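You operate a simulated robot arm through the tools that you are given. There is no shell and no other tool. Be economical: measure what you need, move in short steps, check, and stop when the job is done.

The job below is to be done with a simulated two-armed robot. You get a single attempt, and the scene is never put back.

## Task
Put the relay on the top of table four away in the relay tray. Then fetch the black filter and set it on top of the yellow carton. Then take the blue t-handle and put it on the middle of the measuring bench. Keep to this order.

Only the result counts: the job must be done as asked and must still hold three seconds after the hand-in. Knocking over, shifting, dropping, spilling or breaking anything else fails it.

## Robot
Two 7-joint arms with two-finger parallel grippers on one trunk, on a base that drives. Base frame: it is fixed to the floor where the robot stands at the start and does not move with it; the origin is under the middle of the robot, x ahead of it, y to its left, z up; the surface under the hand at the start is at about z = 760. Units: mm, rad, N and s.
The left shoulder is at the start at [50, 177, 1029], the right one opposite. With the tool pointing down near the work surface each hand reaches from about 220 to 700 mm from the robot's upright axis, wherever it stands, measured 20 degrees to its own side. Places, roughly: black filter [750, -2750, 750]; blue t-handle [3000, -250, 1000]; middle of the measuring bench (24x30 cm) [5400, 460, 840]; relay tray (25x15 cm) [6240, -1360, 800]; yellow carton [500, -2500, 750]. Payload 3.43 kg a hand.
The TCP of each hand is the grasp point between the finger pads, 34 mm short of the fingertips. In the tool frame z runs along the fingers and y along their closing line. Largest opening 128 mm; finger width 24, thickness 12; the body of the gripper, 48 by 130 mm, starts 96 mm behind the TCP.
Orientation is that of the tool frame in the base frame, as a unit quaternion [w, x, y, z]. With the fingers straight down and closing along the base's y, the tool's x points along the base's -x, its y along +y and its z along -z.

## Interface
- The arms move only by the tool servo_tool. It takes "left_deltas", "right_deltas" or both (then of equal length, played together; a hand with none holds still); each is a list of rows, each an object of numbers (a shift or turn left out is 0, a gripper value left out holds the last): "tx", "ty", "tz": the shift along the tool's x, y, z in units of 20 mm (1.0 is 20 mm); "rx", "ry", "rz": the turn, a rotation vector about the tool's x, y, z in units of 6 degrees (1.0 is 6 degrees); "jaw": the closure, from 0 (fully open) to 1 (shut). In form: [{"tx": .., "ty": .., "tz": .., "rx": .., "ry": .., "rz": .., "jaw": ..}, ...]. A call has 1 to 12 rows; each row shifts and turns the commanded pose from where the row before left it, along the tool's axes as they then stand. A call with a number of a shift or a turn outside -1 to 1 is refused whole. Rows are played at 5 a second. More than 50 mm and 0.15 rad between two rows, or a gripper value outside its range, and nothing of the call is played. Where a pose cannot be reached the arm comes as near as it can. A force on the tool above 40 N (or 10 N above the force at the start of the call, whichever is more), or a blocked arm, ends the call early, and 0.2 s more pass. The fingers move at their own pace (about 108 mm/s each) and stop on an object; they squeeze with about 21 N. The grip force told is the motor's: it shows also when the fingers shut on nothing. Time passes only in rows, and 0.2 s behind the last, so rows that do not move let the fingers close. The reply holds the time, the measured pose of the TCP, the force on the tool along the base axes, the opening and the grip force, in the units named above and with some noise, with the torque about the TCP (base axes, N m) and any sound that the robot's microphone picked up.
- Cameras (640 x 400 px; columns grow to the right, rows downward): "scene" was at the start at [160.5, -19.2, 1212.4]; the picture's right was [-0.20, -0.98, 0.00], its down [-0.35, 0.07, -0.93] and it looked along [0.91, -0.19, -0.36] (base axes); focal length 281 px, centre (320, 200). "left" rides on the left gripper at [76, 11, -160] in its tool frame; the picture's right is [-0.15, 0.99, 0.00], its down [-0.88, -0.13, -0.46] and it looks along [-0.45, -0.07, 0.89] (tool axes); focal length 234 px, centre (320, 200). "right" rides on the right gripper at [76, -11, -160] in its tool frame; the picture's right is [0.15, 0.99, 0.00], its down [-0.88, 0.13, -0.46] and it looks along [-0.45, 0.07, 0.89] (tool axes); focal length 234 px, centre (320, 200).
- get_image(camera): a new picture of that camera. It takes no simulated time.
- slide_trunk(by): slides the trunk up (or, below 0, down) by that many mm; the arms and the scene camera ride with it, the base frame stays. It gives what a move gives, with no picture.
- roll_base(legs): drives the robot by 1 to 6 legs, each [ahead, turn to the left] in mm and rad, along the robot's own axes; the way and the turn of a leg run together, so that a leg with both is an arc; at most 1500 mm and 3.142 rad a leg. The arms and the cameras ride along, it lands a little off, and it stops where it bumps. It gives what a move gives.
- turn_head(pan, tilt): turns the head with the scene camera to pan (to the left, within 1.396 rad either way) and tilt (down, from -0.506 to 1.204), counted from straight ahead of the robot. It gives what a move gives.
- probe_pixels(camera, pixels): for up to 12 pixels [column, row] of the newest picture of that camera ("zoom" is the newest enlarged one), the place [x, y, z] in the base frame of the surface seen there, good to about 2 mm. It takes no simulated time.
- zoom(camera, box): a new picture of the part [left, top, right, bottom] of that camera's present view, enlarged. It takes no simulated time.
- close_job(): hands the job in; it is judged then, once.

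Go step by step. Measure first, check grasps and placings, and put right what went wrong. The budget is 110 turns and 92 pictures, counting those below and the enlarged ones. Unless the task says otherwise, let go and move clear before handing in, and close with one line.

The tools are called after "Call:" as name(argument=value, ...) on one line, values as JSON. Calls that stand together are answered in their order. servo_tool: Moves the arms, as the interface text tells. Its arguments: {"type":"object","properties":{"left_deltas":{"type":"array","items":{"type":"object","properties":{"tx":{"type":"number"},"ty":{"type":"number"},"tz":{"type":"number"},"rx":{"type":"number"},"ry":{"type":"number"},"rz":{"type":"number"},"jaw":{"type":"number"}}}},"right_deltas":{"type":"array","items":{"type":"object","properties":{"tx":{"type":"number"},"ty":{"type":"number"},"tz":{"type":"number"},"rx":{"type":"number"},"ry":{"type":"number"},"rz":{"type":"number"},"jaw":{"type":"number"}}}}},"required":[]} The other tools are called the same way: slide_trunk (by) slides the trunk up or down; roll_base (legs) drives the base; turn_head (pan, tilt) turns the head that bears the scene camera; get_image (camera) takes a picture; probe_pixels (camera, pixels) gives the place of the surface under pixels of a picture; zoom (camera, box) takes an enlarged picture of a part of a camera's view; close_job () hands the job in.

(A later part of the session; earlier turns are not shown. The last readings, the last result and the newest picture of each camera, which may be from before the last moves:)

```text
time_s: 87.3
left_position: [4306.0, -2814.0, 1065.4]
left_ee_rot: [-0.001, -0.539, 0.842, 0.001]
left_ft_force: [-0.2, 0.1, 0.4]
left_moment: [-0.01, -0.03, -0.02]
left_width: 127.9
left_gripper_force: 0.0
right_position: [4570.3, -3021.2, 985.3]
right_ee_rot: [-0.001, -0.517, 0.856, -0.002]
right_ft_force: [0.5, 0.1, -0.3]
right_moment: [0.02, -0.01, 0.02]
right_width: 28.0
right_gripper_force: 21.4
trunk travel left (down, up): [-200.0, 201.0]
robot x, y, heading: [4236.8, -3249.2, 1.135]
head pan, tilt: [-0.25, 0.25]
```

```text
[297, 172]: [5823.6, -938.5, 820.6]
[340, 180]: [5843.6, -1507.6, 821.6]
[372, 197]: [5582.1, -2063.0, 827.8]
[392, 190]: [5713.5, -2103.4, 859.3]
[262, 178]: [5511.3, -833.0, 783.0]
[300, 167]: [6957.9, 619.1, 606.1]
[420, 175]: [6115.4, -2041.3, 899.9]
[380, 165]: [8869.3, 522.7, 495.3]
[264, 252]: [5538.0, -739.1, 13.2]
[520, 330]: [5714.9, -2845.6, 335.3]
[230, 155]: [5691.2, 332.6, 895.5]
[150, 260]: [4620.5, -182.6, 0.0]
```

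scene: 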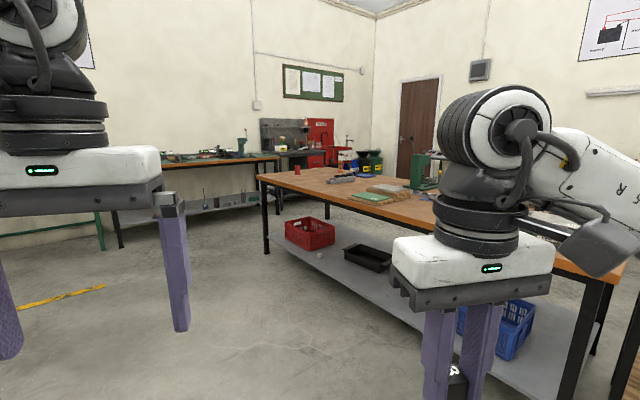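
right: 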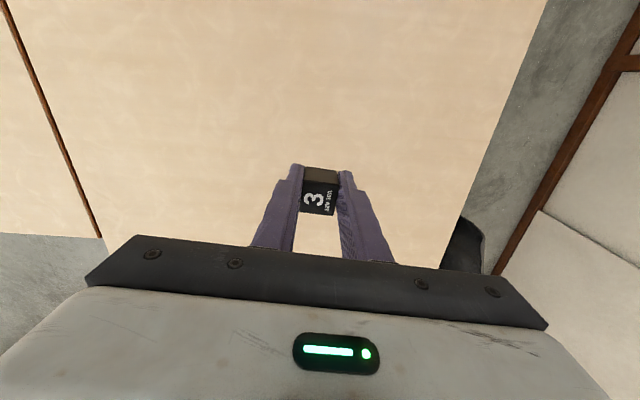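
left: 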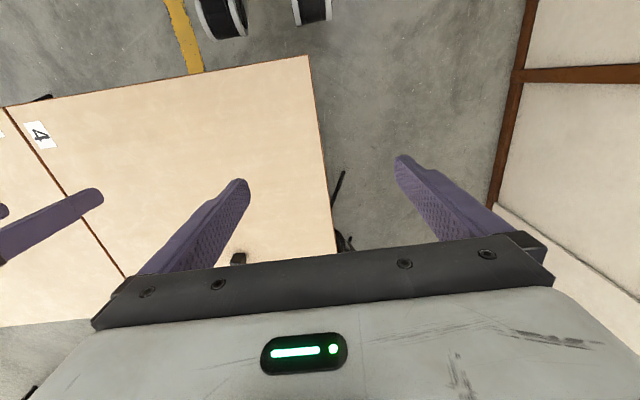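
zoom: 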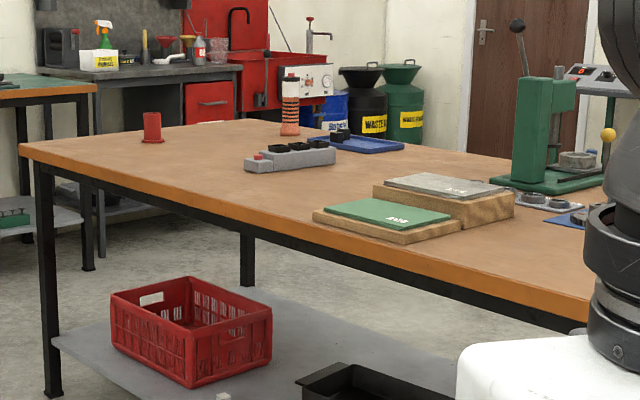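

The blue tray at zoom (358,143) is likely the relay tray. I'll probe it along with the bench's back edge and neighbours.

Call:
probe_pixels(camera="zoom", pixels=[[375, 145], [320, 140], [395, 150], [340, 134], [235, 125], [450, 155], [260, 240], [290, 128], [375, 130], [400, 138], [60, 85], [150, 145]])

Call:
zoom(camera="scene", box=[310, 150, 390, 200])

```text
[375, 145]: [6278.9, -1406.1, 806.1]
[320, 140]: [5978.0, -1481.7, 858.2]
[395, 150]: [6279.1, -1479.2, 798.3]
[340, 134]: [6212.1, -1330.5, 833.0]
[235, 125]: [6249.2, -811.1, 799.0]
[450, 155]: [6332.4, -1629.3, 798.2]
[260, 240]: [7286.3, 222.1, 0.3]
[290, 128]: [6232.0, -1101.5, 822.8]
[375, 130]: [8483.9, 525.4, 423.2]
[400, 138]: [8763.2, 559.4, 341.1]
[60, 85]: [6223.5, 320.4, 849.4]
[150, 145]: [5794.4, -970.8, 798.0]
```

```text
8.00 times, centred on (350, 175) of scene
```

zoom: 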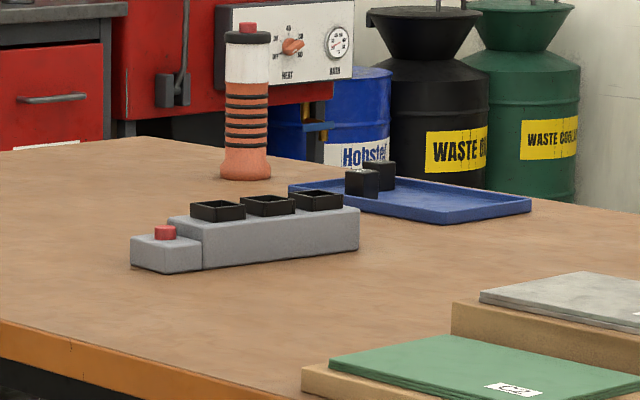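

The tray (about (6240,-1360), z≈800) is near the bench's back edge, so I must go through the gap at the bench's left end and approach from behind. I'll drive to about (4850,-350).

Call:
roll_base(legs=[[0, 0.22], [1450, 0], [1450, 0], [0, -1.0]])

Call:
turn_head(pan=0.1, tilt=0.35)

Call:
get_image(camera="scene")

```text
time_s: 104.7
left_position: [5193.9, -154.9, 1065.4]
left_ee_rot: [0.001, -0.183, 0.983, 0.0]
left_ft_force: [0.6, -0.5, 0.2]
left_moment: [0.01, 0.04, -0.01]
left_width: 127.8
left_gripper_force: 0.0
right_position: [5237.6, -488.2, 986.8]
right_ee_rot: [-0.002, -0.157, 0.988, -0.001]
right_ft_force: [-0.3, -0.5, -0.9]
right_moment: [0.01, 0.02, 0.0]
right_width: 28.0
right_gripper_force: 20.1
trunk travel left (down, up): [-200.0, 201.0]
robot x, y, heading: [4838.5, -417.8, 0.362]
head pan, tilt: [-0.25, 0.25]
```

```text
time_s: 105.5
left_position: [5192.0, -154.7, 1066.3]
left_ee_rot: [0.0, -0.183, 0.983, 0.0]
left_ft_force: [0.0, -0.1, 0.2]
left_moment: [0.02, -0.02, 0.03]
left_width: 127.7
left_gripper_force: 0.1
right_position: [5236.0, -487.4, 987.7]
right_ee_rot: [-0.002, -0.156, 0.988, -0.001]
right_ft_force: [0.1, -0.1, -0.7]
right_moment: [0.0, -0.01, 0.0]
right_width: 27.9
right_gripper_force: 21.0
trunk travel left (down, up): [-200.0, 201.0]
robot x, y, heading: [4836.3, -420.7, 0.361]
head pan, tilt: [0.099, 0.351]
```

```text
62 pictures are left
```

scene: 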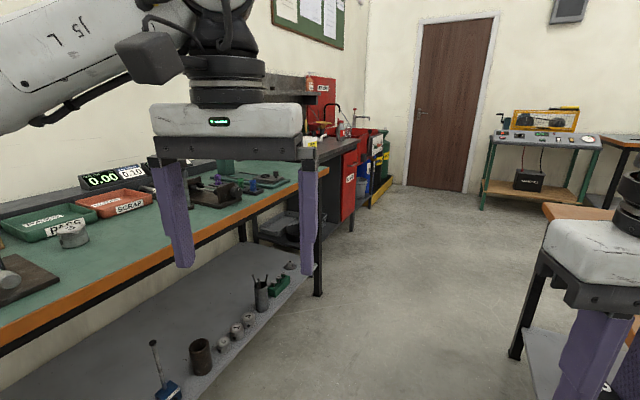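

Good view of the gap: green-top bench on the left (leg at (318,290)), brown bench leg at (517,355). I'll probe widths.

Call:
probe_pixels(camera="scene", pixels=[[318, 290], [517, 353], [313, 172], [150, 260], [350, 225], [370, 210], [480, 200], [520, 180], [40, 225], [110, 195], [225, 180], [440, 250]])

Call:
zoom(camera="scene", box=[0, 140, 330, 346])

```text
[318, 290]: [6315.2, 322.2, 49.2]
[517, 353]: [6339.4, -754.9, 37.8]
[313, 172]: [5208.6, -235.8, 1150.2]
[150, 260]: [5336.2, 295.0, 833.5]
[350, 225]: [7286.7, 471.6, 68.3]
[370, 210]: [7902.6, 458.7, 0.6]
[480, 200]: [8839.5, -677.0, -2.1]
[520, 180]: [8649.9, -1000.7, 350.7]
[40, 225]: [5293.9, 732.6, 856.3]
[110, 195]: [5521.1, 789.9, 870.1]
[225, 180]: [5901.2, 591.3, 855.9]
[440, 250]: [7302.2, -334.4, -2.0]
```

```text
1.94 times, centred on (165, 243) of scene
```

zoom: 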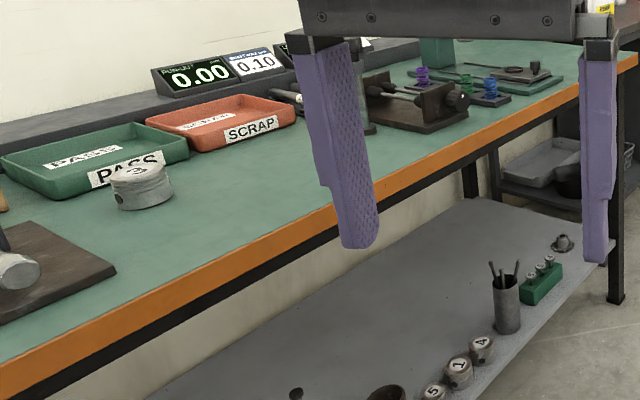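

Gap spans y from -755 to 295, so I'll drive through at y≈-230, then turn behind the brown bench.

Call:
roll_base(legs=[[0, -0.27], [1400, 0], [900, 0], [0, -1.66]])

Call:
turn_head(pan=-0.3, tilt=0.4)

Call:
get_image(camera="scene")

```text
time_s: 121.7
left_position: [7255.2, -630.4, 1066.5]
left_ee_rot: [-0.001, 0.698, 0.716, 0.0]
left_ft_force: [0.7, 0.7, -0.3]
left_moment: [0.0, -0.04, 0.02]
left_width: 128.1
left_gripper_force: 0.0
right_position: [6925.3, -560.0, 985.6]
right_ee_rot: [-0.002, 0.717, 0.697, 0.001]
right_ft_force: [0.2, 0.7, 0.1]
right_moment: [0.0, -0.01, 0.02]
right_width: 28.0
right_gripper_force: 21.1
trunk travel left (down, up): [-200.0, 201.0]
robot x, y, heading: [7125.9, -206.5, -1.548]
head pan, tilt: [0.099, 0.351]
```

```text
time_s: 122.5
left_position: [7253.9, -629.0, 1066.8]
left_ee_rot: [0.0, 0.698, 0.716, 0.0]
left_ft_force: [-1.2, 0.1, -0.4]
left_moment: [0.01, 0.0, 0.0]
left_width: 128.1
left_gripper_force: 0.1
right_position: [6927.4, -560.6, 986.3]
right_ee_rot: [-0.002, 0.717, 0.697, 0.001]
right_ft_force: [-0.8, 0.5, 0.3]
right_moment: [-0.04, 0.0, 0.02]
right_width: 27.9
right_gripper_force: 20.9
trunk travel left (down, up): [-200.0, 201.0]
robot x, y, heading: [7125.2, -207.6, -1.55]
head pan, tilt: [-0.3, 0.4]
```

```text
60 pictures are left
```

scene: 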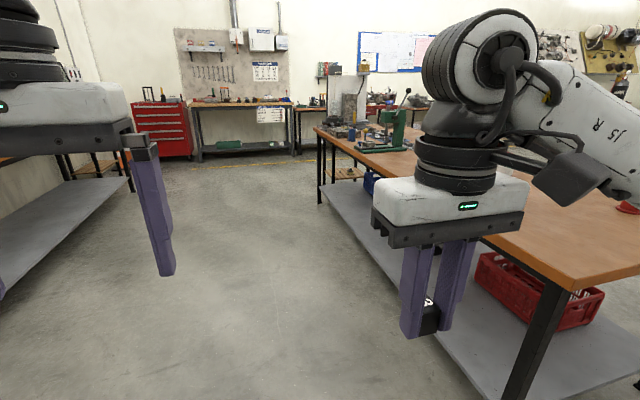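

Floor behind the bench is clear. I'll drive to y≈-1570, turn to face the bench, and look.

Call:
roll_base(legs=[[1370, 0], [0, -1.58], [300, 0]])

Call:
turn_head(pan=-0.3, tilt=0.8)

Call:
get_image(camera="scene")

```text
time_s: 134.9
left_position: [6435.4, -1673.7, 1064.7]
left_ee_rot: [0.0, 1.0, -0.005, 0.0]
left_ft_force: [-0.6, 0.2, 0.7]
left_moment: [0.0, 0.0, 0.01]
left_width: 128.0
left_gripper_force: 0.1
right_position: [6514.7, -1348.4, 985.6]
right_ee_rot: [-0.001, 1.0, -0.031, 0.002]
right_ft_force: [-0.4, -0.3, -1.2]
right_moment: [-0.01, -0.01, -0.01]
right_width: 28.1
right_gripper_force: 20.9
trunk travel left (down, up): [-200.0, 201.0]
robot x, y, heading: [6862.9, -1560.4, 3.126]
head pan, tilt: [-0.3, 0.4]
```

```text
time_s: 135.7
left_position: [6434.9, -1673.3, 1065.4]
left_ee_rot: [0.0, 1.0, -0.005, 0.0]
left_ft_force: [0.6, -0.1, 0.0]
left_moment: [0.02, -0.01, 0.01]
left_width: 128.1
left_gripper_force: 0.1
right_position: [6516.0, -1347.3, 987.4]
right_ee_rot: [-0.001, 1.0, -0.031, 0.002]
right_ft_force: [0.6, 0.4, 0.0]
right_moment: [-0.04, -0.01, -0.01]
right_width: 28.0
right_gripper_force: 20.7
trunk travel left (down, up): [-200.0, 201.0]
robot x, y, heading: [6864.2, -1559.7, 3.127]
head pan, tilt: [-0.3, 0.799]
```

```text
59 pictures are left
```

scene: 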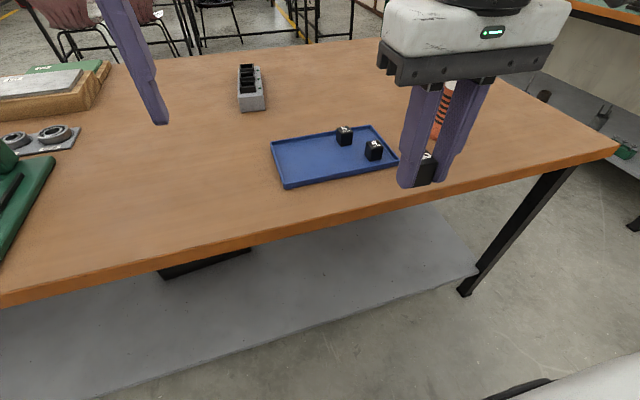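

The blue tray with two relays is in view, left half free. I'll zoom and probe its corners and contents.

Call:
zoom(camera="scene", box=[256, 105, 416, 205])

Call:
probe_pixels(camera="scene", pixels=[[272, 143], [370, 126], [395, 160], [287, 187], [310, 160], [290, 155], [330, 165], [345, 133], [375, 150], [310, 200], [440, 190], [300, 172]])

```text
4.00 times, centred on (336, 155) of scene
```

zoom: 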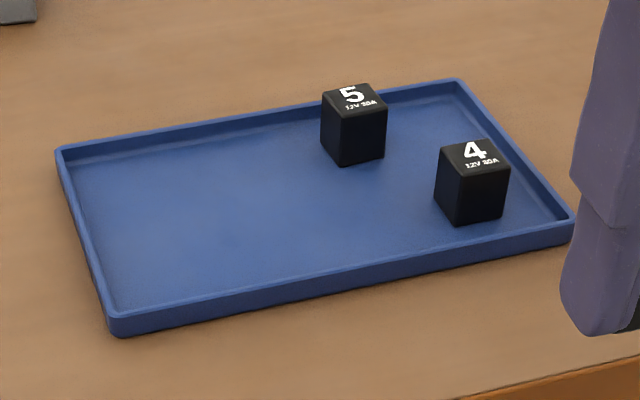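

```text
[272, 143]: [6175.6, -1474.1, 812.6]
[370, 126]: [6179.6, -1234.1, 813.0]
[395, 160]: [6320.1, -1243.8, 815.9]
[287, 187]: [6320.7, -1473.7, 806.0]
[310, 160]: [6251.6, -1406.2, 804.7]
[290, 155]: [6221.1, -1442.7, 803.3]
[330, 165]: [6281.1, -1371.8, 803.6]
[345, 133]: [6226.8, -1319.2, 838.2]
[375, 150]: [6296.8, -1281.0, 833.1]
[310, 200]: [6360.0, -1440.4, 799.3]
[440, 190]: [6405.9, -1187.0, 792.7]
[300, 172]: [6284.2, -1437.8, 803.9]
```

The tray spans x 6172–6324 and y -1480 to -1230, with its free area around (6250,-1410) and floor z≈804. I'll drive 80 mm closer, then move the hand above.

Call:
roll_base(legs=[[80, 0]])

Call:
servo_tool(right_deltas=[{"tx": -0.9, "ty": 0.36}, {"tx": -0.9, "ty": 0.36}, {"tx": -0.9, "ty": 0.36}, {"tx": -0.9, "ty": 0.36}, {"tx": -0.9, "ty": 0.36}, {"tx": -0.9, "ty": 0.36}, {"tx": -0.9, "ty": 0.36}, {"tx": -0.9, "ty": 0.36}, {"tx": -0.9, "ty": 0.36}, {"tx": -0.9, "ty": 0.36}, {}, {}])

```text
time_s: 136.8
left_position: [6355.4, -1672.9, 1065.5]
left_ee_rot: [0.001, 1.0, -0.005, -0.001]
left_ft_force: [-0.4, 0.5, 0.1]
left_moment: [-0.02, -0.03, -0.04]
left_width: 128.0
left_gripper_force: 0.0
right_position: [6436.2, -1347.3, 987.0]
right_ee_rot: [-0.001, 1.0, -0.031, 0.002]
right_ft_force: [0.2, -0.5, -0.3]
right_moment: [0.0, -0.01, 0.0]
right_width: 27.8
right_gripper_force: 20.7
trunk travel left (down, up): [-200.0, 201.0]
robot x, y, heading: [6783.6, -1557.7, 3.127]
head pan, tilt: [-0.3, 0.799]
```

```text
time_s: 139.4
left_position: [6354.8, -1673.0, 1066.0]
left_ee_rot: [0.0, 1.0, -0.005, 0.0]
left_ft_force: [-0.2, 0.0, 0.3]
left_moment: [0.0, 0.04, -0.02]
left_width: 128.1
left_gripper_force: 0.2
right_position: [6254.3, -1407.5, 984.3]
right_ee_rot: [0.0, 0.999, -0.032, 0.001]
right_ft_force: [0.3, 0.3, -0.8]
right_moment: [-0.02, 0.03, -0.02]
right_width: 28.1
right_gripper_force: 20.9
trunk travel left (down, up): [-200.0, 201.0]
robot x, y, heading: [6780.3, -1556.4, 3.128]
head pan, tilt: [-0.3, 0.799]
```

Positioned at (6254,-1407.5). I'll descend to z≈846.

Call:
servo_tool(right_deltas=[{"tz": 1}, {"tz": 1}, {"tz": 1}, {"tz": 1}, {"tz": 1}, {"tz": 1}, {"tz": 0.8}, {}])

Call:
get_image(camera="right")

```text
time_s: 141.2
left_position: [6356.6, -1672.7, 1065.3]
left_ee_rot: [0.0, 1.0, -0.004, 0.0]
left_ft_force: [0.7, 0.2, 0.1]
left_moment: [-0.02, 0.01, 0.0]
left_width: 128.0
left_gripper_force: 0.1
right_position: [6253.3, -1406.7, 850.1]
right_ee_rot: [-0.001, 1.0, -0.031, 0.002]
right_ft_force: [0.1, 0.0, -0.1]
right_moment: [0.02, 0.01, -0.03]
right_width: 27.9
right_gripper_force: 21.0
trunk travel left (down, up): [-200.0, 201.0]
robot x, y, heading: [6784.9, -1559.2, 3.131]
head pan, tilt: [-0.3, 0.799]
```

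```text
57 pictures are left
```

right: 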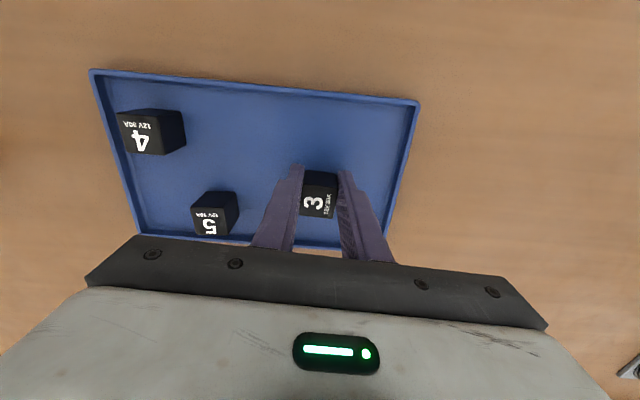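

The relay hovers over the free part of the tray. I'll lower it gently, with the last steps small.

Call:
servo_tool(right_deltas=[{"tz": 0.25}, {"tz": 0.1}, {"tz": 0.1}, {}])

```text
time_s: 142.2
left_position: [6357.5, -1674.1, 1067.1]
left_ee_rot: [0.0, 1.0, -0.005, -0.001]
left_ft_force: [0.7, -1.2, -0.5]
left_moment: [0.0, -0.04, -0.01]
left_width: 127.9
left_gripper_force: 0.0
right_position: [6252.8, -1406.7, 842.8]
right_ee_rot: [0.0, 0.999, -0.032, -0.001]
right_ft_force: [-1.0, 1.1, 13.4]
right_moment: [0.04, 0.2, -0.02]
right_width: 28.0
right_gripper_force: 20.7
trunk travel left (down, up): [-200.0, 201.0]
robot x, y, heading: [6783.5, -1561.1, 3.134]
head pan, tilt: [-0.3, 0.799]
```

The relay touches the tray floor (13 N upward). I'll open partly, rise, and check.

Call:
servo_tool(right_deltas=[{"jaw": 0.55}, {}, {"tz": -0.5}, {"tz": -1}, {"tz": -1}, {"tz": -1}, {"tz": -1}, {"tz": -1}, {"tz": -1}, {"tz": -1}])

Call:
get_image(camera="right")

```text
time_s: 144.4
left_position: [6355.9, -1672.1, 1066.1]
left_ee_rot: [0.0, 1.0, -0.004, 0.0]
left_ft_force: [-0.6, -0.5, 0.0]
left_moment: [0.01, -0.05, 0.02]
left_width: 128.2
left_gripper_force: 0.0
right_position: [6253.5, -1407.6, 992.1]
right_ee_rot: [-0.001, 1.0, -0.03, 0.001]
right_ft_force: [0.7, 0.0, 0.2]
right_moment: [-0.01, -0.05, -0.01]
right_width: 57.9
right_gripper_force: 0.0
trunk travel left (down, up): [-200.0, 201.0]
robot x, y, heading: [6786.7, -1558.8, 3.13]
head pan, tilt: [-0.3, 0.799]
```

```text
56 pictures are left
```

right: 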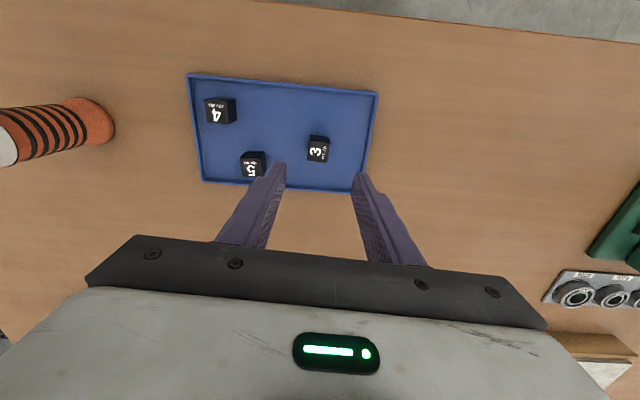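

The relay "3" stands upright in the tray. I'll retract the hand, back off and turn to look at the return way to the -y side.

Call:
servo_tool(right_deltas=[{"tx": 0.9, "ty": -0.36}, {"tx": 0.9, "ty": -0.36}, {"tx": 0.9, "ty": -0.36}, {"tx": 0.9, "ty": -0.36}, {"tx": 0.9, "ty": -0.36}, {"tx": 0.9, "ty": -0.36}, {"tx": 0.9, "ty": -0.36}, {"tx": 0.9, "ty": -0.36}, {"tx": 0.9, "ty": -0.36}, {}])

Call:
roll_base(legs=[[-400, 0], [0, 1.57], [500, 0]])

Call:
turn_head(pan=-0.2, tilt=0.4)

Call:
get_image(camera="scene")

Call:
probe_pixels(camera="scene", pixels=[[250, 200], [300, 160], [320, 130], [300, 110], [340, 120], [340, 200], [200, 160], [150, 150], [330, 175], [230, 250], [280, 145], [350, 150]])

```text
time_s: 146.6
left_position: [6355.5, -1673.5, 1066.5]
left_ee_rot: [0.0, 1.0, -0.005, 0.0]
left_ft_force: [0.3, -0.3, 0.1]
left_moment: [0.02, -0.04, -0.04]
left_width: 128.2
left_gripper_force: 0.1
right_position: [6419.5, -1352.9, 991.4]
right_ee_rot: [-0.001, 0.999, -0.032, 0.001]
right_ft_force: [0.7, -0.6, -0.3]
right_moment: [0.03, 0.01, -0.01]
right_width: 57.2
right_gripper_force: 0.0
trunk travel left (down, up): [-200.0, 201.0]
robot x, y, heading: [6786.4, -1559.0, 3.127]
head pan, tilt: [-0.3, 0.799]
```

```text
time_s: 155.4
left_position: [7273.8, -2491.6, 1065.0]
left_ee_rot: [0.001, 0.717, 0.697, 0.0]
left_ft_force: [-0.4, -0.2, 0.4]
left_moment: [-0.01, -0.02, -0.02]
left_width: 128.2
left_gripper_force: 0.1
right_position: [6954.4, -2421.9, 991.7]
right_ee_rot: [-0.002, 0.736, 0.677, 0.001]
right_ft_force: [-0.4, -0.6, -0.2]
right_moment: [0.02, 0.0, -0.01]
right_width: 57.6
right_gripper_force: 0.1
trunk travel left (down, up): [-200.0, 201.0]
robot x, y, heading: [7166.9, -2063.0, -1.601]
head pan, tilt: [-0.3, 0.799]
```

```text
time_s: 156.3
left_position: [7273.2, -2491.9, 1065.7]
left_ee_rot: [0.0, 0.717, 0.697, 0.0]
left_ft_force: [-0.8, 0.3, 0.4]
left_moment: [-0.01, 0.02, -0.02]
left_width: 128.1
left_gripper_force: 0.1
right_position: [6953.7, -2421.5, 990.1]
right_ee_rot: [-0.002, 0.736, 0.677, 0.001]
right_ft_force: [-0.2, 0.2, 0.4]
right_moment: [-0.05, -0.03, 0.0]
right_width: 57.7
right_gripper_force: 0.0
trunk travel left (down, up): [-200.0, 201.0]
robot x, y, heading: [7168.0, -2064.2, -1.607]
head pan, tilt: [-0.201, 0.4]
```

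```text
55 pictures are left
```

scene: 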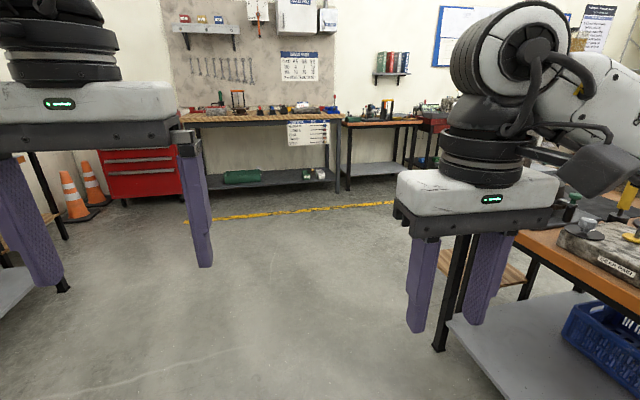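

```text
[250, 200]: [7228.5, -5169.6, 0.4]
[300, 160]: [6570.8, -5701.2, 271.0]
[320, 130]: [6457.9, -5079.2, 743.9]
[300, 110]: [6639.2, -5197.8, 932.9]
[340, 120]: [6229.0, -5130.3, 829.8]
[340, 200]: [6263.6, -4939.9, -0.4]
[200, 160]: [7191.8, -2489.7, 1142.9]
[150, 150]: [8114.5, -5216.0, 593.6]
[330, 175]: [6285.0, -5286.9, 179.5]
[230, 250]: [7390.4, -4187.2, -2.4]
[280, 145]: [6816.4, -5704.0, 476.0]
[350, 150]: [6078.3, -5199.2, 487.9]
```

The lane at y≈-4250 is clear (wall benches from y≈-5080, stand up to y≈-3600). I'll drive it and head back in -x.

Call:
roll_base(legs=[[1100, 0], [1090, 0], [0, -1.535], [1500, 0], [1000, 0]])

Call:
turn_head(pan=-0.15, tilt=0.3)

Call:
get_image(camera="scene")

```text
time_s: 182.8
left_position: [4112.0, -4246.3, 1066.1]
left_ee_rot: [0.0, 1.0, -0.027, 0.0]
left_ft_force: [1.4, -0.6, 0.2]
left_moment: [0.0, -0.02, -0.01]
left_width: 128.0
left_gripper_force: 0.1
right_position: [4188.6, -3929.0, 991.1]
right_ee_rot: [-0.001, 0.999, -0.053, 0.002]
right_ft_force: [0.7, 0.0, 0.2]
right_moment: [0.02, -0.02, -0.02]
right_width: 57.6
right_gripper_force: 0.0
trunk travel left (down, up): [-200.0, 201.0]
robot x, y, heading: [4541.3, -4151.3, 3.087]
head pan, tilt: [-0.201, 0.4]
```

```text
time_s: 183.4
left_position: [4112.1, -4246.9, 1066.7]
left_ee_rot: [0.0, 1.0, -0.027, 0.0]
left_ft_force: [0.4, -0.8, -0.3]
left_moment: [0.01, -0.02, 0.0]
left_width: 127.9
left_gripper_force: 0.0
right_position: [4188.0, -3929.5, 991.8]
right_ee_rot: [-0.001, 0.999, -0.054, 0.001]
right_ft_force: [-0.1, 1.1, -0.1]
right_moment: [0.0, 0.0, -0.02]
right_width: 57.7
right_gripper_force: 0.1
trunk travel left (down, up): [-200.0, 201.0]
robot x, y, heading: [4537.7, -4150.6, 3.085]
head pan, tilt: [-0.15, 0.3]
```

```text
54 pictures are left
```

scene: 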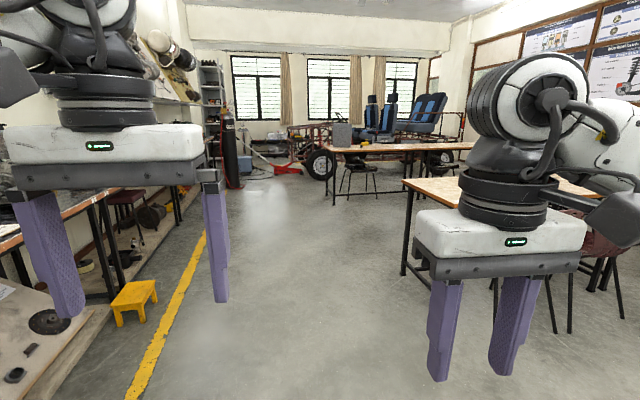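

Lane is clear; tables' ends at (403,275) and (335,200) stay to the right. I'll drive to x≈1800, turn right into the interior, and look.

Call:
roll_base(legs=[[1400, 0], [1350, 0], [0, -1.52], [900, 0]])

Call:
turn_head(pan=0.9, tilt=0.4)

Call:
get_image(camera="scene")

```text
time_s: 204.8
left_position: [1728.2, -2626.1, 1065.7]
left_ee_rot: [0.001, -0.696, 0.718, 0.0]
left_ft_force: [-0.5, -0.3, -0.1]
left_moment: [0.0, 0.03, 0.04]
left_width: 127.9
left_gripper_force: 0.0
right_position: [2047.3, -2696.0, 990.5]
right_ee_rot: [-0.001, -0.677, 0.736, -0.003]
right_ft_force: [0.7, 0.4, 0.0]
right_moment: [-0.03, 0.02, -0.01]
right_width: 57.5
right_gripper_force: 0.0
trunk travel left (down, up): [-200.0, 201.0]
robot x, y, heading: [1831.6, -3053.8, 1.539]
head pan, tilt: [-0.15, 0.3]
```

```text
time_s: 206.1
left_position: [1728.0, -2626.2, 1066.9]
left_ee_rot: [0.0, -0.697, 0.717, 0.0]
left_ft_force: [-0.3, -0.4, 0.2]
left_moment: [-0.03, 0.01, 0.03]
left_width: 128.0
left_gripper_force: 0.0
right_position: [2048.5, -2695.6, 990.5]
right_ee_rot: [0.0, -0.677, 0.736, -0.003]
right_ft_force: [0.7, 0.2, -0.1]
right_moment: [-0.02, 0.03, -0.03]
right_width: 57.6
right_gripper_force: 0.1
trunk travel left (down, up): [-200.0, 201.0]
robot x, y, heading: [1836.2, -3054.7, 1.539]
head pan, tilt: [0.901, 0.4]
```

```text
53 pictures are left
```

scene: 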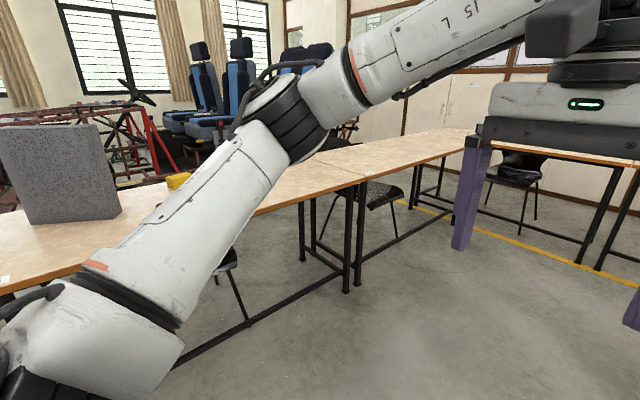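

The grey panel (60,170), carton (180,180) and interior table edge are visible. I'll probe, then move on and turn to face the table.

Call:
probe_pixels(camera="scene", pixels=[[5, 135], [98, 128], [118, 212], [30, 222], [178, 178], [240, 214], [300, 195], [360, 178], [347, 290], [358, 195], [435, 200], [10, 285]])

Call:
roll_base(legs=[[330, 0], [0, 1.58]])

Call:
turn_head(pan=0.0, tilt=0.5)

Call:
get_image(camera="scene")

```text
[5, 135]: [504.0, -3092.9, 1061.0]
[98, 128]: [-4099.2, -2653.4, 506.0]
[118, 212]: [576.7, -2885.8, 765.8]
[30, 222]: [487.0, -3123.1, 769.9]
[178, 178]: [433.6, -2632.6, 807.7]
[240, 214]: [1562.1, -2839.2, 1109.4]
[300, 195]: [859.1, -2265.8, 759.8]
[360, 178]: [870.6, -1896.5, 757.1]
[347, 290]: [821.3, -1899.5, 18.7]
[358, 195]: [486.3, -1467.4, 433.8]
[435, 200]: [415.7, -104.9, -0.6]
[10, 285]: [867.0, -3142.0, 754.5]
```

```text
time_s: 212.0
left_position: [1411.7, -2814.6, 1066.4]
left_ee_rot: [-0.001, 0.999, -0.035, 0.0]
left_ft_force: [0.5, -0.1, -0.4]
left_moment: [0.0, -0.01, -0.03]
left_width: 127.9
left_gripper_force: 0.1
right_position: [1495.3, -2500.9, 991.6]
right_ee_rot: [0.0, 0.998, -0.062, 0.001]
right_ft_force: [-0.4, -0.8, 0.1]
right_moment: [0.02, 0.0, -0.02]
right_width: 57.4
right_gripper_force: 0.0
trunk travel left (down, up): [-200.0, 201.0]
robot x, y, heading: [1844.8, -2725.8, 3.066]
head pan, tilt: [0.901, 0.4]
```

```text
time_s: 213.2
left_position: [1411.9, -2814.3, 1065.6]
left_ee_rot: [-0.001, 0.999, -0.036, 0.0]
left_ft_force: [0.0, 0.0, 1.3]
left_moment: [-0.03, 0.0, -0.03]
left_width: 128.4
left_gripper_force: 0.1
right_position: [1494.2, -2498.9, 990.7]
right_ee_rot: [0.0, 0.998, -0.063, 0.001]
right_ft_force: [-0.3, 0.2, -0.6]
right_moment: [0.01, -0.01, -0.02]
right_width: 57.8
right_gripper_force: 0.0
trunk travel left (down, up): [-200.0, 201.0]
robot x, y, heading: [1843.4, -2726.5, 3.064]
head pan, tilt: [0.0, 0.499]
```

```text
52 pictures are left
```

scene: 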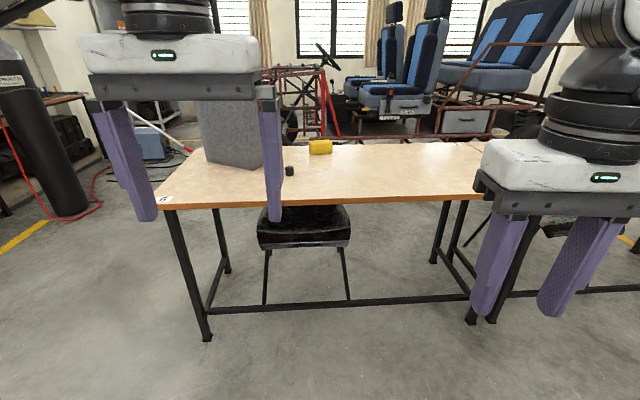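

Carton at (320,147) and filter at (289,170), with the grey panel just beside it. I'll zoom and measure.

Call:
zoom(camera="scene", box=[256, 130, 352, 190])

Call:
probe_pixels(camera="scene", pixels=[[289, 167], [289, 173], [285, 170], [293, 170], [320, 143], [320, 150], [310, 150], [331, 150], [263, 165], [235, 160], [320, 190], [320, 203]])

```text
6.67 times, centred on (304, 160) of scene
```

zoom: 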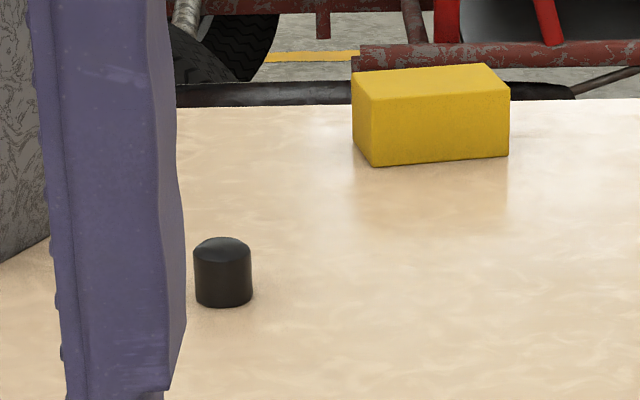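

```text
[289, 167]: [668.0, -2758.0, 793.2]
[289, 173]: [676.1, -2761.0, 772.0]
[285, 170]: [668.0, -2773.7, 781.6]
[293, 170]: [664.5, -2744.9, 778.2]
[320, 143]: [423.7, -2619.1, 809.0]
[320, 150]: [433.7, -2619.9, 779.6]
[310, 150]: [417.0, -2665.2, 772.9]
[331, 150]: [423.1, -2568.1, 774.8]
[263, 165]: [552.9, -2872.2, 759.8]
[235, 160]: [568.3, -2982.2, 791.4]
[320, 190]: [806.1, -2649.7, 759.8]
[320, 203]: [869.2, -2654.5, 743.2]
```

Filter is at ≈(660,-2758), top ~797; carton near face x≈434, top z≈809, y -2665…-2568. I'll pull the left hand in from the panel and drive to about (1140,-2790).

Call:
servo_tool(left_deltas=[{"tx": 1, "tz": -0.5}, {"tx": 1, "tz": -0.5}, {"tx": 1, "tz": -0.5}, {"tx": 1}, {"tx": 1}, {}])

Call:
roll_base(legs=[[0, 0.173], [690, 0], [0, -0.09]])

Call:
turn_head(pan=-0.1, tilt=0.7)

Call:
get_image(camera="scene")

```text
time_s: 214.6
left_position: [1511.8, -2820.6, 1096.3]
left_ee_rot: [-0.001, 0.999, -0.036, 0.0]
left_ft_force: [-0.5, 0.1, -0.3]
left_moment: [0.0, -0.01, -0.01]
left_width: 127.9
left_gripper_force: 0.0
right_position: [1494.7, -2499.9, 991.0]
right_ee_rot: [-0.001, 0.998, -0.062, 0.001]
right_ft_force: [-0.4, -0.5, 1.1]
right_moment: [0.01, 0.01, 0.0]
right_width: 57.3
right_gripper_force: 0.0
trunk travel left (down, up): [-200.0, 201.0]
robot x, y, heading: [1843.2, -2728.7, 3.069]
head pan, tilt: [0.0, 0.499]
```

```text
time_s: 219.5
left_position: [845.0, -2916.8, 1097.1]
left_ee_rot: [0.001, 1.0, 0.007, 0.001]
left_ft_force: [-0.2, 1.2, 0.3]
left_moment: [0.01, -0.02, 0.01]
left_width: 127.9
left_gripper_force: 0.0
right_position: [800.2, -2595.9, 991.4]
right_ee_rot: [-0.001, 1.0, -0.02, 0.001]
right_ft_force: [-0.6, 0.3, 0.2]
right_moment: [0.0, -0.04, 0.01]
right_width: 57.8
right_gripper_force: 0.0
trunk travel left (down, up): [-200.0, 201.0]
robot x, y, heading: [1165.3, -2798.0, -3.128]
head pan, tilt: [0.0, 0.499]
```

```text
time_s: 220.3
left_position: [846.0, -2917.1, 1096.1]
left_ee_rot: [0.0, 1.0, 0.005, 0.0]
left_ft_force: [-0.9, 0.7, -1.0]
left_moment: [0.03, 0.02, 0.05]
left_width: 128.0
left_gripper_force: 0.0
right_position: [801.6, -2595.4, 992.2]
right_ee_rot: [-0.001, 1.0, -0.02, 0.002]
right_ft_force: [0.2, 0.0, -0.1]
right_moment: [-0.03, -0.03, -0.02]
right_width: 57.5
right_gripper_force: 0.2
trunk travel left (down, up): [-200.0, 201.0]
robot x, y, heading: [1168.4, -2796.5, -3.13]
head pan, tilt: [-0.099, 0.7]
```

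```text
50 pictures are left
```

scene: 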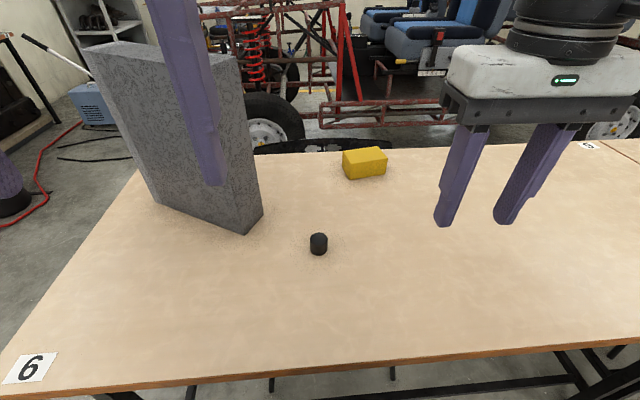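

Call:
zoom(camera="scene", box=[288, 140, 400, 260])

Call:
probe_pixels(camera="scene", pixels=[[319, 236], [319, 241], [319, 250], [313, 246], [325, 246], [344, 152], [365, 158], [384, 155], [362, 178], [345, 160], [365, 150], [355, 155]])

```text
3.33 times, centred on (344, 200) of scene
```

zoom: 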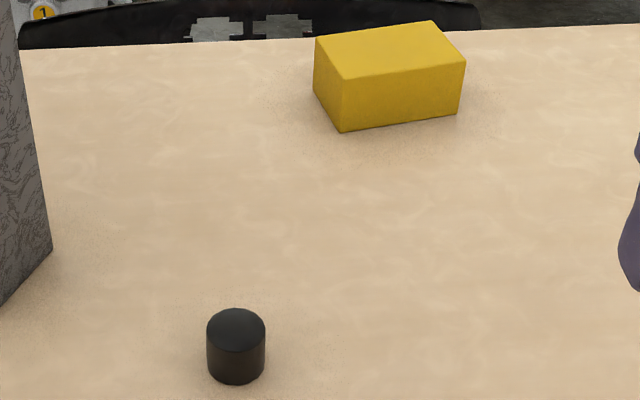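

```text
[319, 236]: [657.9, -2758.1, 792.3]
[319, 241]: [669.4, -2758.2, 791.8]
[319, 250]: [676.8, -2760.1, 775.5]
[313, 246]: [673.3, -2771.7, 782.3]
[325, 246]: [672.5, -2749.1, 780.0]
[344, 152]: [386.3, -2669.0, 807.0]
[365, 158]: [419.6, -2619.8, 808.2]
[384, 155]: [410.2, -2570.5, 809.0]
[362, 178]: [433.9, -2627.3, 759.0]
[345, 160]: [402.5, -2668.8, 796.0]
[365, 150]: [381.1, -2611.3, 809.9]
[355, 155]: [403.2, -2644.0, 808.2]
```

Filter centre ≈(662,-2759), carton centre ≈(402,-2619), top 808. The carton is ~735 mm ahead at the closest approach, so I'll tilt the right tool 30° forward and test that it reaches before grasping.

Call:
roll_base(legs=[[30, 0]])

Call:
servo_tool(right_deltas=[{"ry": -1}, {"ry": -1}, {"ry": -1}, {"ry": -1}, {"ry": -1}, {"tx": -0.95, "tz": 0.85, "ty": 0.13}, {"tx": -0.95, "tz": 0.85, "ty": 0.13}, {"tx": -0.95, "tz": 0.85, "ty": 0.13}, {"tx": -0.95, "tz": 0.85, "ty": 0.13}, {"tx": -0.95, "tz": 0.85, "ty": 0.13}, {}, {}])

```text
time_s: 221.1
left_position: [814.4, -2917.2, 1096.6]
left_ee_rot: [0.001, 1.0, 0.007, 0.0]
left_ft_force: [-0.7, 0.6, -0.5]
left_moment: [0.0, -0.04, 0.02]
left_width: 128.2
left_gripper_force: 0.0
right_position: [769.9, -2596.3, 991.4]
right_ee_rot: [-0.001, 1.0, -0.02, 0.002]
right_ft_force: [-1.3, -0.2, -0.3]
right_moment: [0.0, -0.04, 0.02]
right_width: 57.4
right_gripper_force: 0.1
trunk travel left (down, up): [-200.0, 201.0]
robot x, y, heading: [1143.1, -2793.0, -3.132]
head pan, tilt: [-0.099, 0.7]
```

```text
time_s: 223.7
left_position: [815.6, -2916.9, 1097.3]
left_ee_rot: [0.001, 1.0, 0.005, 0.0]
left_ft_force: [-0.9, 0.7, -0.4]
left_moment: [-0.01, 0.0, -0.02]
left_width: 127.8
left_gripper_force: 0.0
right_position: [646.0, -2605.3, 965.2]
right_ee_rot: [-0.006, 0.966, -0.02, -0.258]
right_ft_force: [1.3, -0.3, 0.0]
right_moment: [0.03, 0.0, -0.03]
right_width: 57.7
right_gripper_force: 0.0
trunk travel left (down, up): [-200.0, 201.0]
robot x, y, heading: [1137.0, -2793.7, -3.132]
head pan, tilt: [-0.099, 0.7]
```

The tilt works (tool z points forward-down). I'll continue toward above the carton to test reach.

Call:
servo_tool(right_deltas=[{"tx": -0.83, "tz": 0.91, "ty": 0.115}, {"tx": -0.83, "tz": 0.91, "ty": 0.115}, {"tx": -0.83, "tz": 0.91, "ty": 0.115}, {"tx": -0.83, "tz": 0.91, "ty": 0.115}, {"tx": -0.83, "tz": 0.91, "ty": 0.115}, {"tx": -0.83, "tz": 0.91, "ty": 0.115}, {"tx": -0.83, "tz": 0.91, "ty": 0.115}, {"tx": -0.83, "tz": 0.91, "ty": 0.115}, {"tx": -0.83, "tz": 0.91, "ty": 0.115}, {"tx": -0.83, "tz": 0.91, "ty": 0.115}, {}])

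Call:
get_image(camera="right")

```text
time_s: 226.1
left_position: [815.6, -2917.2, 1097.1]
left_ee_rot: [0.001, 1.0, 0.006, 0.001]
left_ft_force: [0.0, 0.0, -1.1]
left_moment: [0.01, -0.02, 0.02]
left_width: 128.1
left_gripper_force: 0.1
right_position: [411.9, -2618.8, 888.8]
right_ee_rot: [-0.006, 0.966, -0.021, -0.258]
right_ft_force: [-0.4, 0.2, -0.5]
right_moment: [-0.03, -0.03, 0.01]
right_width: 57.6
right_gripper_force: 0.0
trunk travel left (down, up): [-200.0, 201.0]
robot x, y, heading: [1141.7, -2798.8, -3.133]
head pan, tilt: [-0.099, 0.7]
```

```text
48 pictures are left
```

right: 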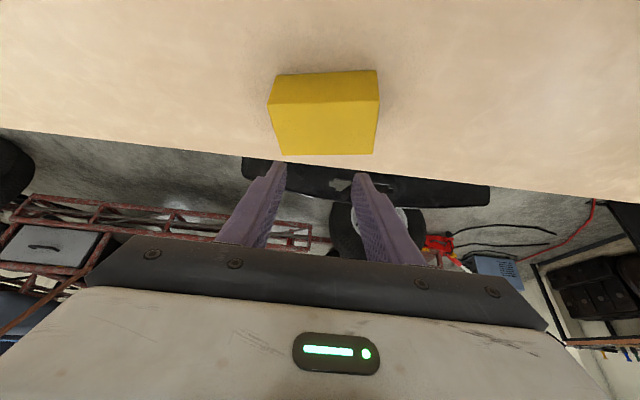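

It reaches (412,-2619,889) with no complaint. I'll measure the carton's top corners from here.

Call:
probe_pixels(camera="right", pixels=[[273, 107], [375, 102], [371, 151], [288, 152], [325, 128], [325, 85]])

```text
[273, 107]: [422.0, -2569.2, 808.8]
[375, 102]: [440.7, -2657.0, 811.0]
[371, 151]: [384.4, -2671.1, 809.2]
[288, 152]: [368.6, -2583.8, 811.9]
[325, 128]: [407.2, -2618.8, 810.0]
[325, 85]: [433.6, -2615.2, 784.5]
```

Carton centre is ≈(404,-2620), top ≈809. Now I'll move to above the filter.

Call:
servo_tool(right_deltas=[{"tx": 0.946, "ty": 0.54, "tz": -0.6}, {"tx": 0.946, "ty": 0.54, "tz": -0.6}, {"tx": 0.946, "ty": 0.54, "tz": -0.6}, {"tx": 0.946, "ty": 0.54, "tz": -0.6}, {"tx": 0.946, "ty": 0.54, "tz": -0.6}, {"tx": 0.946, "ty": 0.54, "tz": -0.6}, {"tx": 0.946, "ty": 0.54, "tz": -0.6}, {"tx": 0.946, "ty": 0.54, "tz": -0.6}, {"tx": 0.946, "ty": 0.54, "tz": -0.6}, {"tx": 0.946, "ty": 0.54, "tz": -0.6}, {"tx": 0.946, "ty": 0.54, "tz": -0.6}, {"tx": 0.946, "ty": 0.54, "tz": -0.6}])

Call:
get_image(camera="right")

```text
time_s: 228.7
left_position: [814.4, -2916.8, 1098.0]
left_ee_rot: [0.001, 1.0, 0.007, 0.0]
left_ft_force: [0.7, -0.7, -1.0]
left_moment: [-0.02, -0.01, 0.01]
left_width: 127.7
left_gripper_force: 0.1
right_position: [676.1, -2757.7, 901.3]
right_ee_rot: [-0.006, 0.966, -0.02, -0.258]
right_ft_force: [-0.1, 0.4, 0.2]
right_moment: [-0.01, 0.02, 0.0]
right_width: 57.8
right_gripper_force: 0.0
trunk travel left (down, up): [-200.0, 201.0]
robot x, y, heading: [1136.1, -2799.7, -3.131]
head pan, tilt: [-0.099, 0.7]
```

```text
47 pictures are left
```

right: 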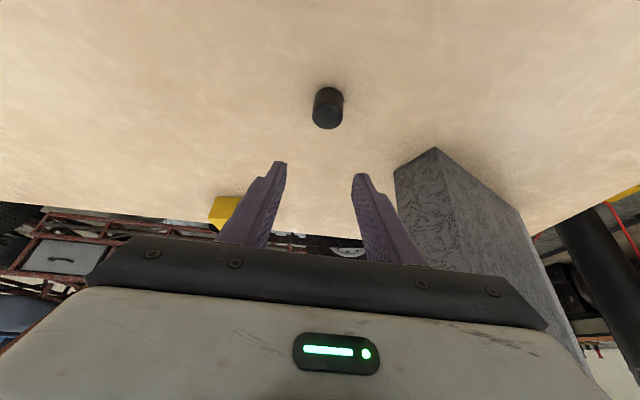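

Filter at (328,108) appears centred laterally between the fingers. I'll probe it again and descend 80 mm vertically.

Call:
probe_pixels(camera="right", pixels=[[328, 120], [314, 115], [343, 112], [327, 98], [329, 127]])

Call:
servo_tool(right_deltas=[{"tx": 0.5, "tz": 0.866}, {"tx": 0.5, "tz": 0.866}, {"tx": 0.5, "tz": 0.866}, {"tx": 0.5, "tz": 0.866}, {}])

Call:
get_image(camera="right")

```text
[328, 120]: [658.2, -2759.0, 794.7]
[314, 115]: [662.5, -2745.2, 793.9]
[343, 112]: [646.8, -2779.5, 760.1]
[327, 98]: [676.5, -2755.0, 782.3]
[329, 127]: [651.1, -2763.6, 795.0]
```

```text
time_s: 229.9
left_position: [814.8, -2917.4, 1096.4]
left_ee_rot: [0.001, 1.0, 0.006, 0.0]
left_ft_force: [0.1, -0.2, 0.8]
left_moment: [-0.04, 0.03, 0.0]
left_width: 128.0
left_gripper_force: 0.2
right_position: [676.1, -2758.3, 820.3]
right_ee_rot: [-0.006, 0.966, -0.019, -0.258]
right_ft_force: [0.1, -0.5, -0.2]
right_moment: [-0.01, 0.0, 0.01]
right_width: 57.5
right_gripper_force: 0.0
trunk travel left (down, up): [-200.0, 201.0]
robot x, y, heading: [1137.1, -2794.8, -3.132]
head pan, tilt: [-0.099, 0.7]
```

```text
46 pictures are left
```

right: 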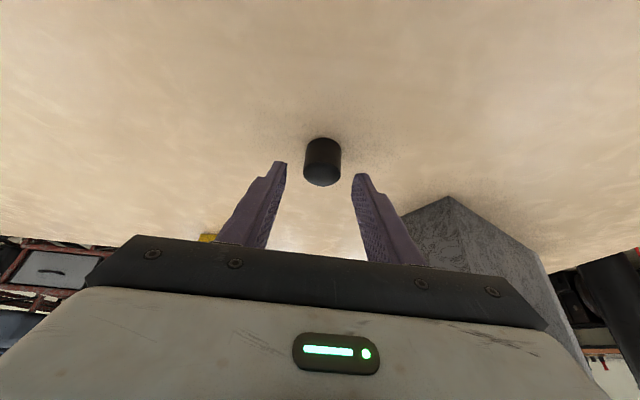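

Lined up; I'll descend the last 21 mm and close.

Call:
servo_tool(right_deltas=[{"tx": 0.25, "tz": 0.48, "ty": 0.05}, {"tx": 0.25, "tz": 0.44}, {}, {"jaw": 1}, {}, {}])

Call:
get_image(camera="right")

```text
time_s: 231.3
left_position: [816.4, -2916.5, 1096.1]
left_ee_rot: [0.0, 1.0, 0.006, 0.001]
left_ft_force: [0.0, 0.3, 0.5]
left_moment: [-0.01, -0.01, 0.0]
left_width: 127.9
left_gripper_force: 0.0
right_position: [674.6, -2760.5, 801.1]
right_ee_rot: [-0.006, 0.966, -0.02, -0.257]
right_ft_force: [-0.1, -0.5, 0.5]
right_moment: [-0.04, 0.0, 0.0]
right_width: 32.5
right_gripper_force: 21.3
trunk travel left (down, up): [-200.0, 201.0]
robot x, y, heading: [1143.5, -2798.4, -3.13]
head pan, tilt: [-0.099, 0.7]
```

```text
45 pictures are left
```

right: 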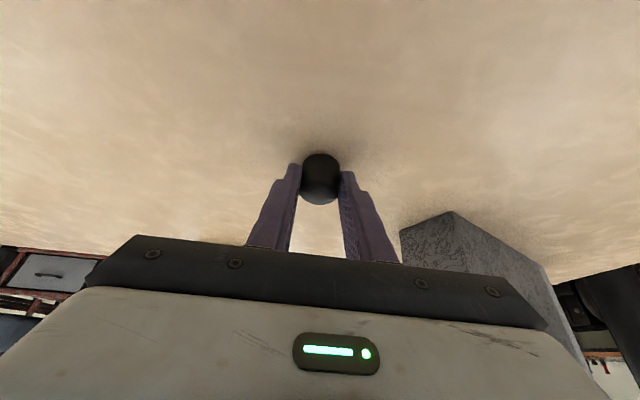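

Filter gripped (32.5 mm, 21 N). I'll lift 110 mm and check.

Call:
servo_tool(right_deltas=[{"tx": -0.5, "tz": -0.866}, {"tx": -0.5, "tz": -0.866}, {"tx": -0.5, "tz": -0.866}, {"tx": -0.5, "tz": -0.866}, {"tx": -0.5, "tz": -0.866}, {"tx": -0.25, "tz": -0.433}])

Call:
servo_tool(right_deltas=[{"tx": -0.95, "ty": -0.54, "tz": 0.55}, {"tx": -0.95, "ty": -0.54, "tz": 0.55}, {"tx": -0.95, "ty": -0.54, "tz": 0.55}, {"tx": -0.95, "ty": -0.54, "tz": 0.55}, {"tx": -0.95, "ty": -0.54, "tz": 0.55}, {"tx": -0.95, "ty": -0.54, "tz": 0.55}, {"tx": -0.95, "ty": -0.54, "tz": 0.55}, {"tx": -0.95, "ty": -0.54, "tz": 0.55}, {"tx": -0.95, "ty": -0.54, "tz": 0.55}, {"tx": -0.95, "ty": -0.54, "tz": 0.55}, {"tx": -0.95, "ty": -0.54, "tz": 0.55}, {"tx": -0.95, "ty": -0.54, "tz": 0.55}])

Call:
get_image(camera="right")

Call:
get_image(camera="scene")

```text
time_s: 232.7
left_position: [815.3, -2916.8, 1096.0]
left_ee_rot: [0.001, 1.0, 0.006, 0.0]
left_ft_force: [-0.8, 1.0, -0.1]
left_moment: [-0.02, 0.01, -0.01]
left_width: 128.0
left_gripper_force: 0.1
right_position: [673.7, -2759.2, 909.3]
right_ee_rot: [-0.007, 0.966, -0.02, -0.258]
right_ft_force: [-0.4, -0.1, 0.3]
right_moment: [-0.04, -0.03, 0.0]
right_width: 32.5
right_gripper_force: 20.8
trunk travel left (down, up): [-200.0, 201.0]
robot x, y, heading: [1136.6, -2795.4, -3.135]
head pan, tilt: [-0.099, 0.7]
```

```text
time_s: 235.3
left_position: [815.2, -2918.2, 1096.0]
left_ee_rot: [0.002, 1.0, 0.006, 0.0]
left_ft_force: [0.2, 0.5, 0.7]
left_moment: [0.01, 0.0, 0.0]
left_width: 128.3
left_gripper_force: 0.1
right_position: [415.8, -2620.6, 909.6]
right_ee_rot: [-0.007, 0.966, -0.019, -0.258]
right_ft_force: [0.2, 0.0, -0.9]
right_moment: [0.02, 0.0, 0.01]
right_width: 32.1
right_gripper_force: 21.0
trunk travel left (down, up): [-200.0, 201.0]
robot x, y, heading: [1142.4, -2794.3, -3.135]
head pan, tilt: [-0.099, 0.7]
```

```text
44 pictures are left
```

right: 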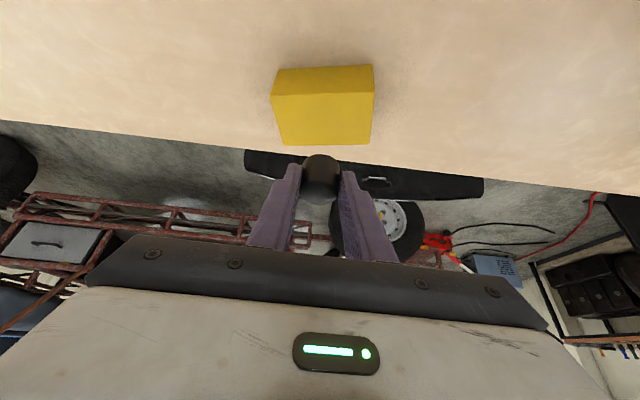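

```text
43 pictures are left
```

scene: 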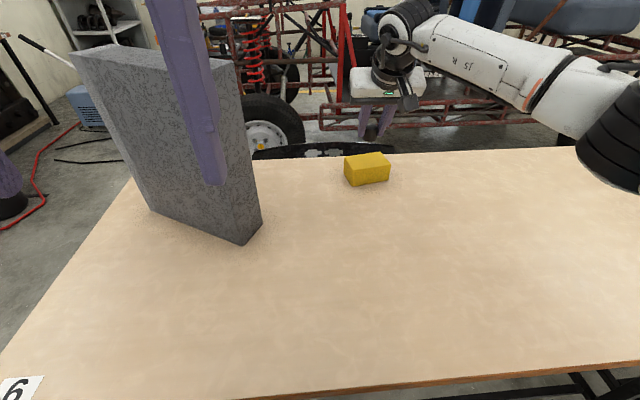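

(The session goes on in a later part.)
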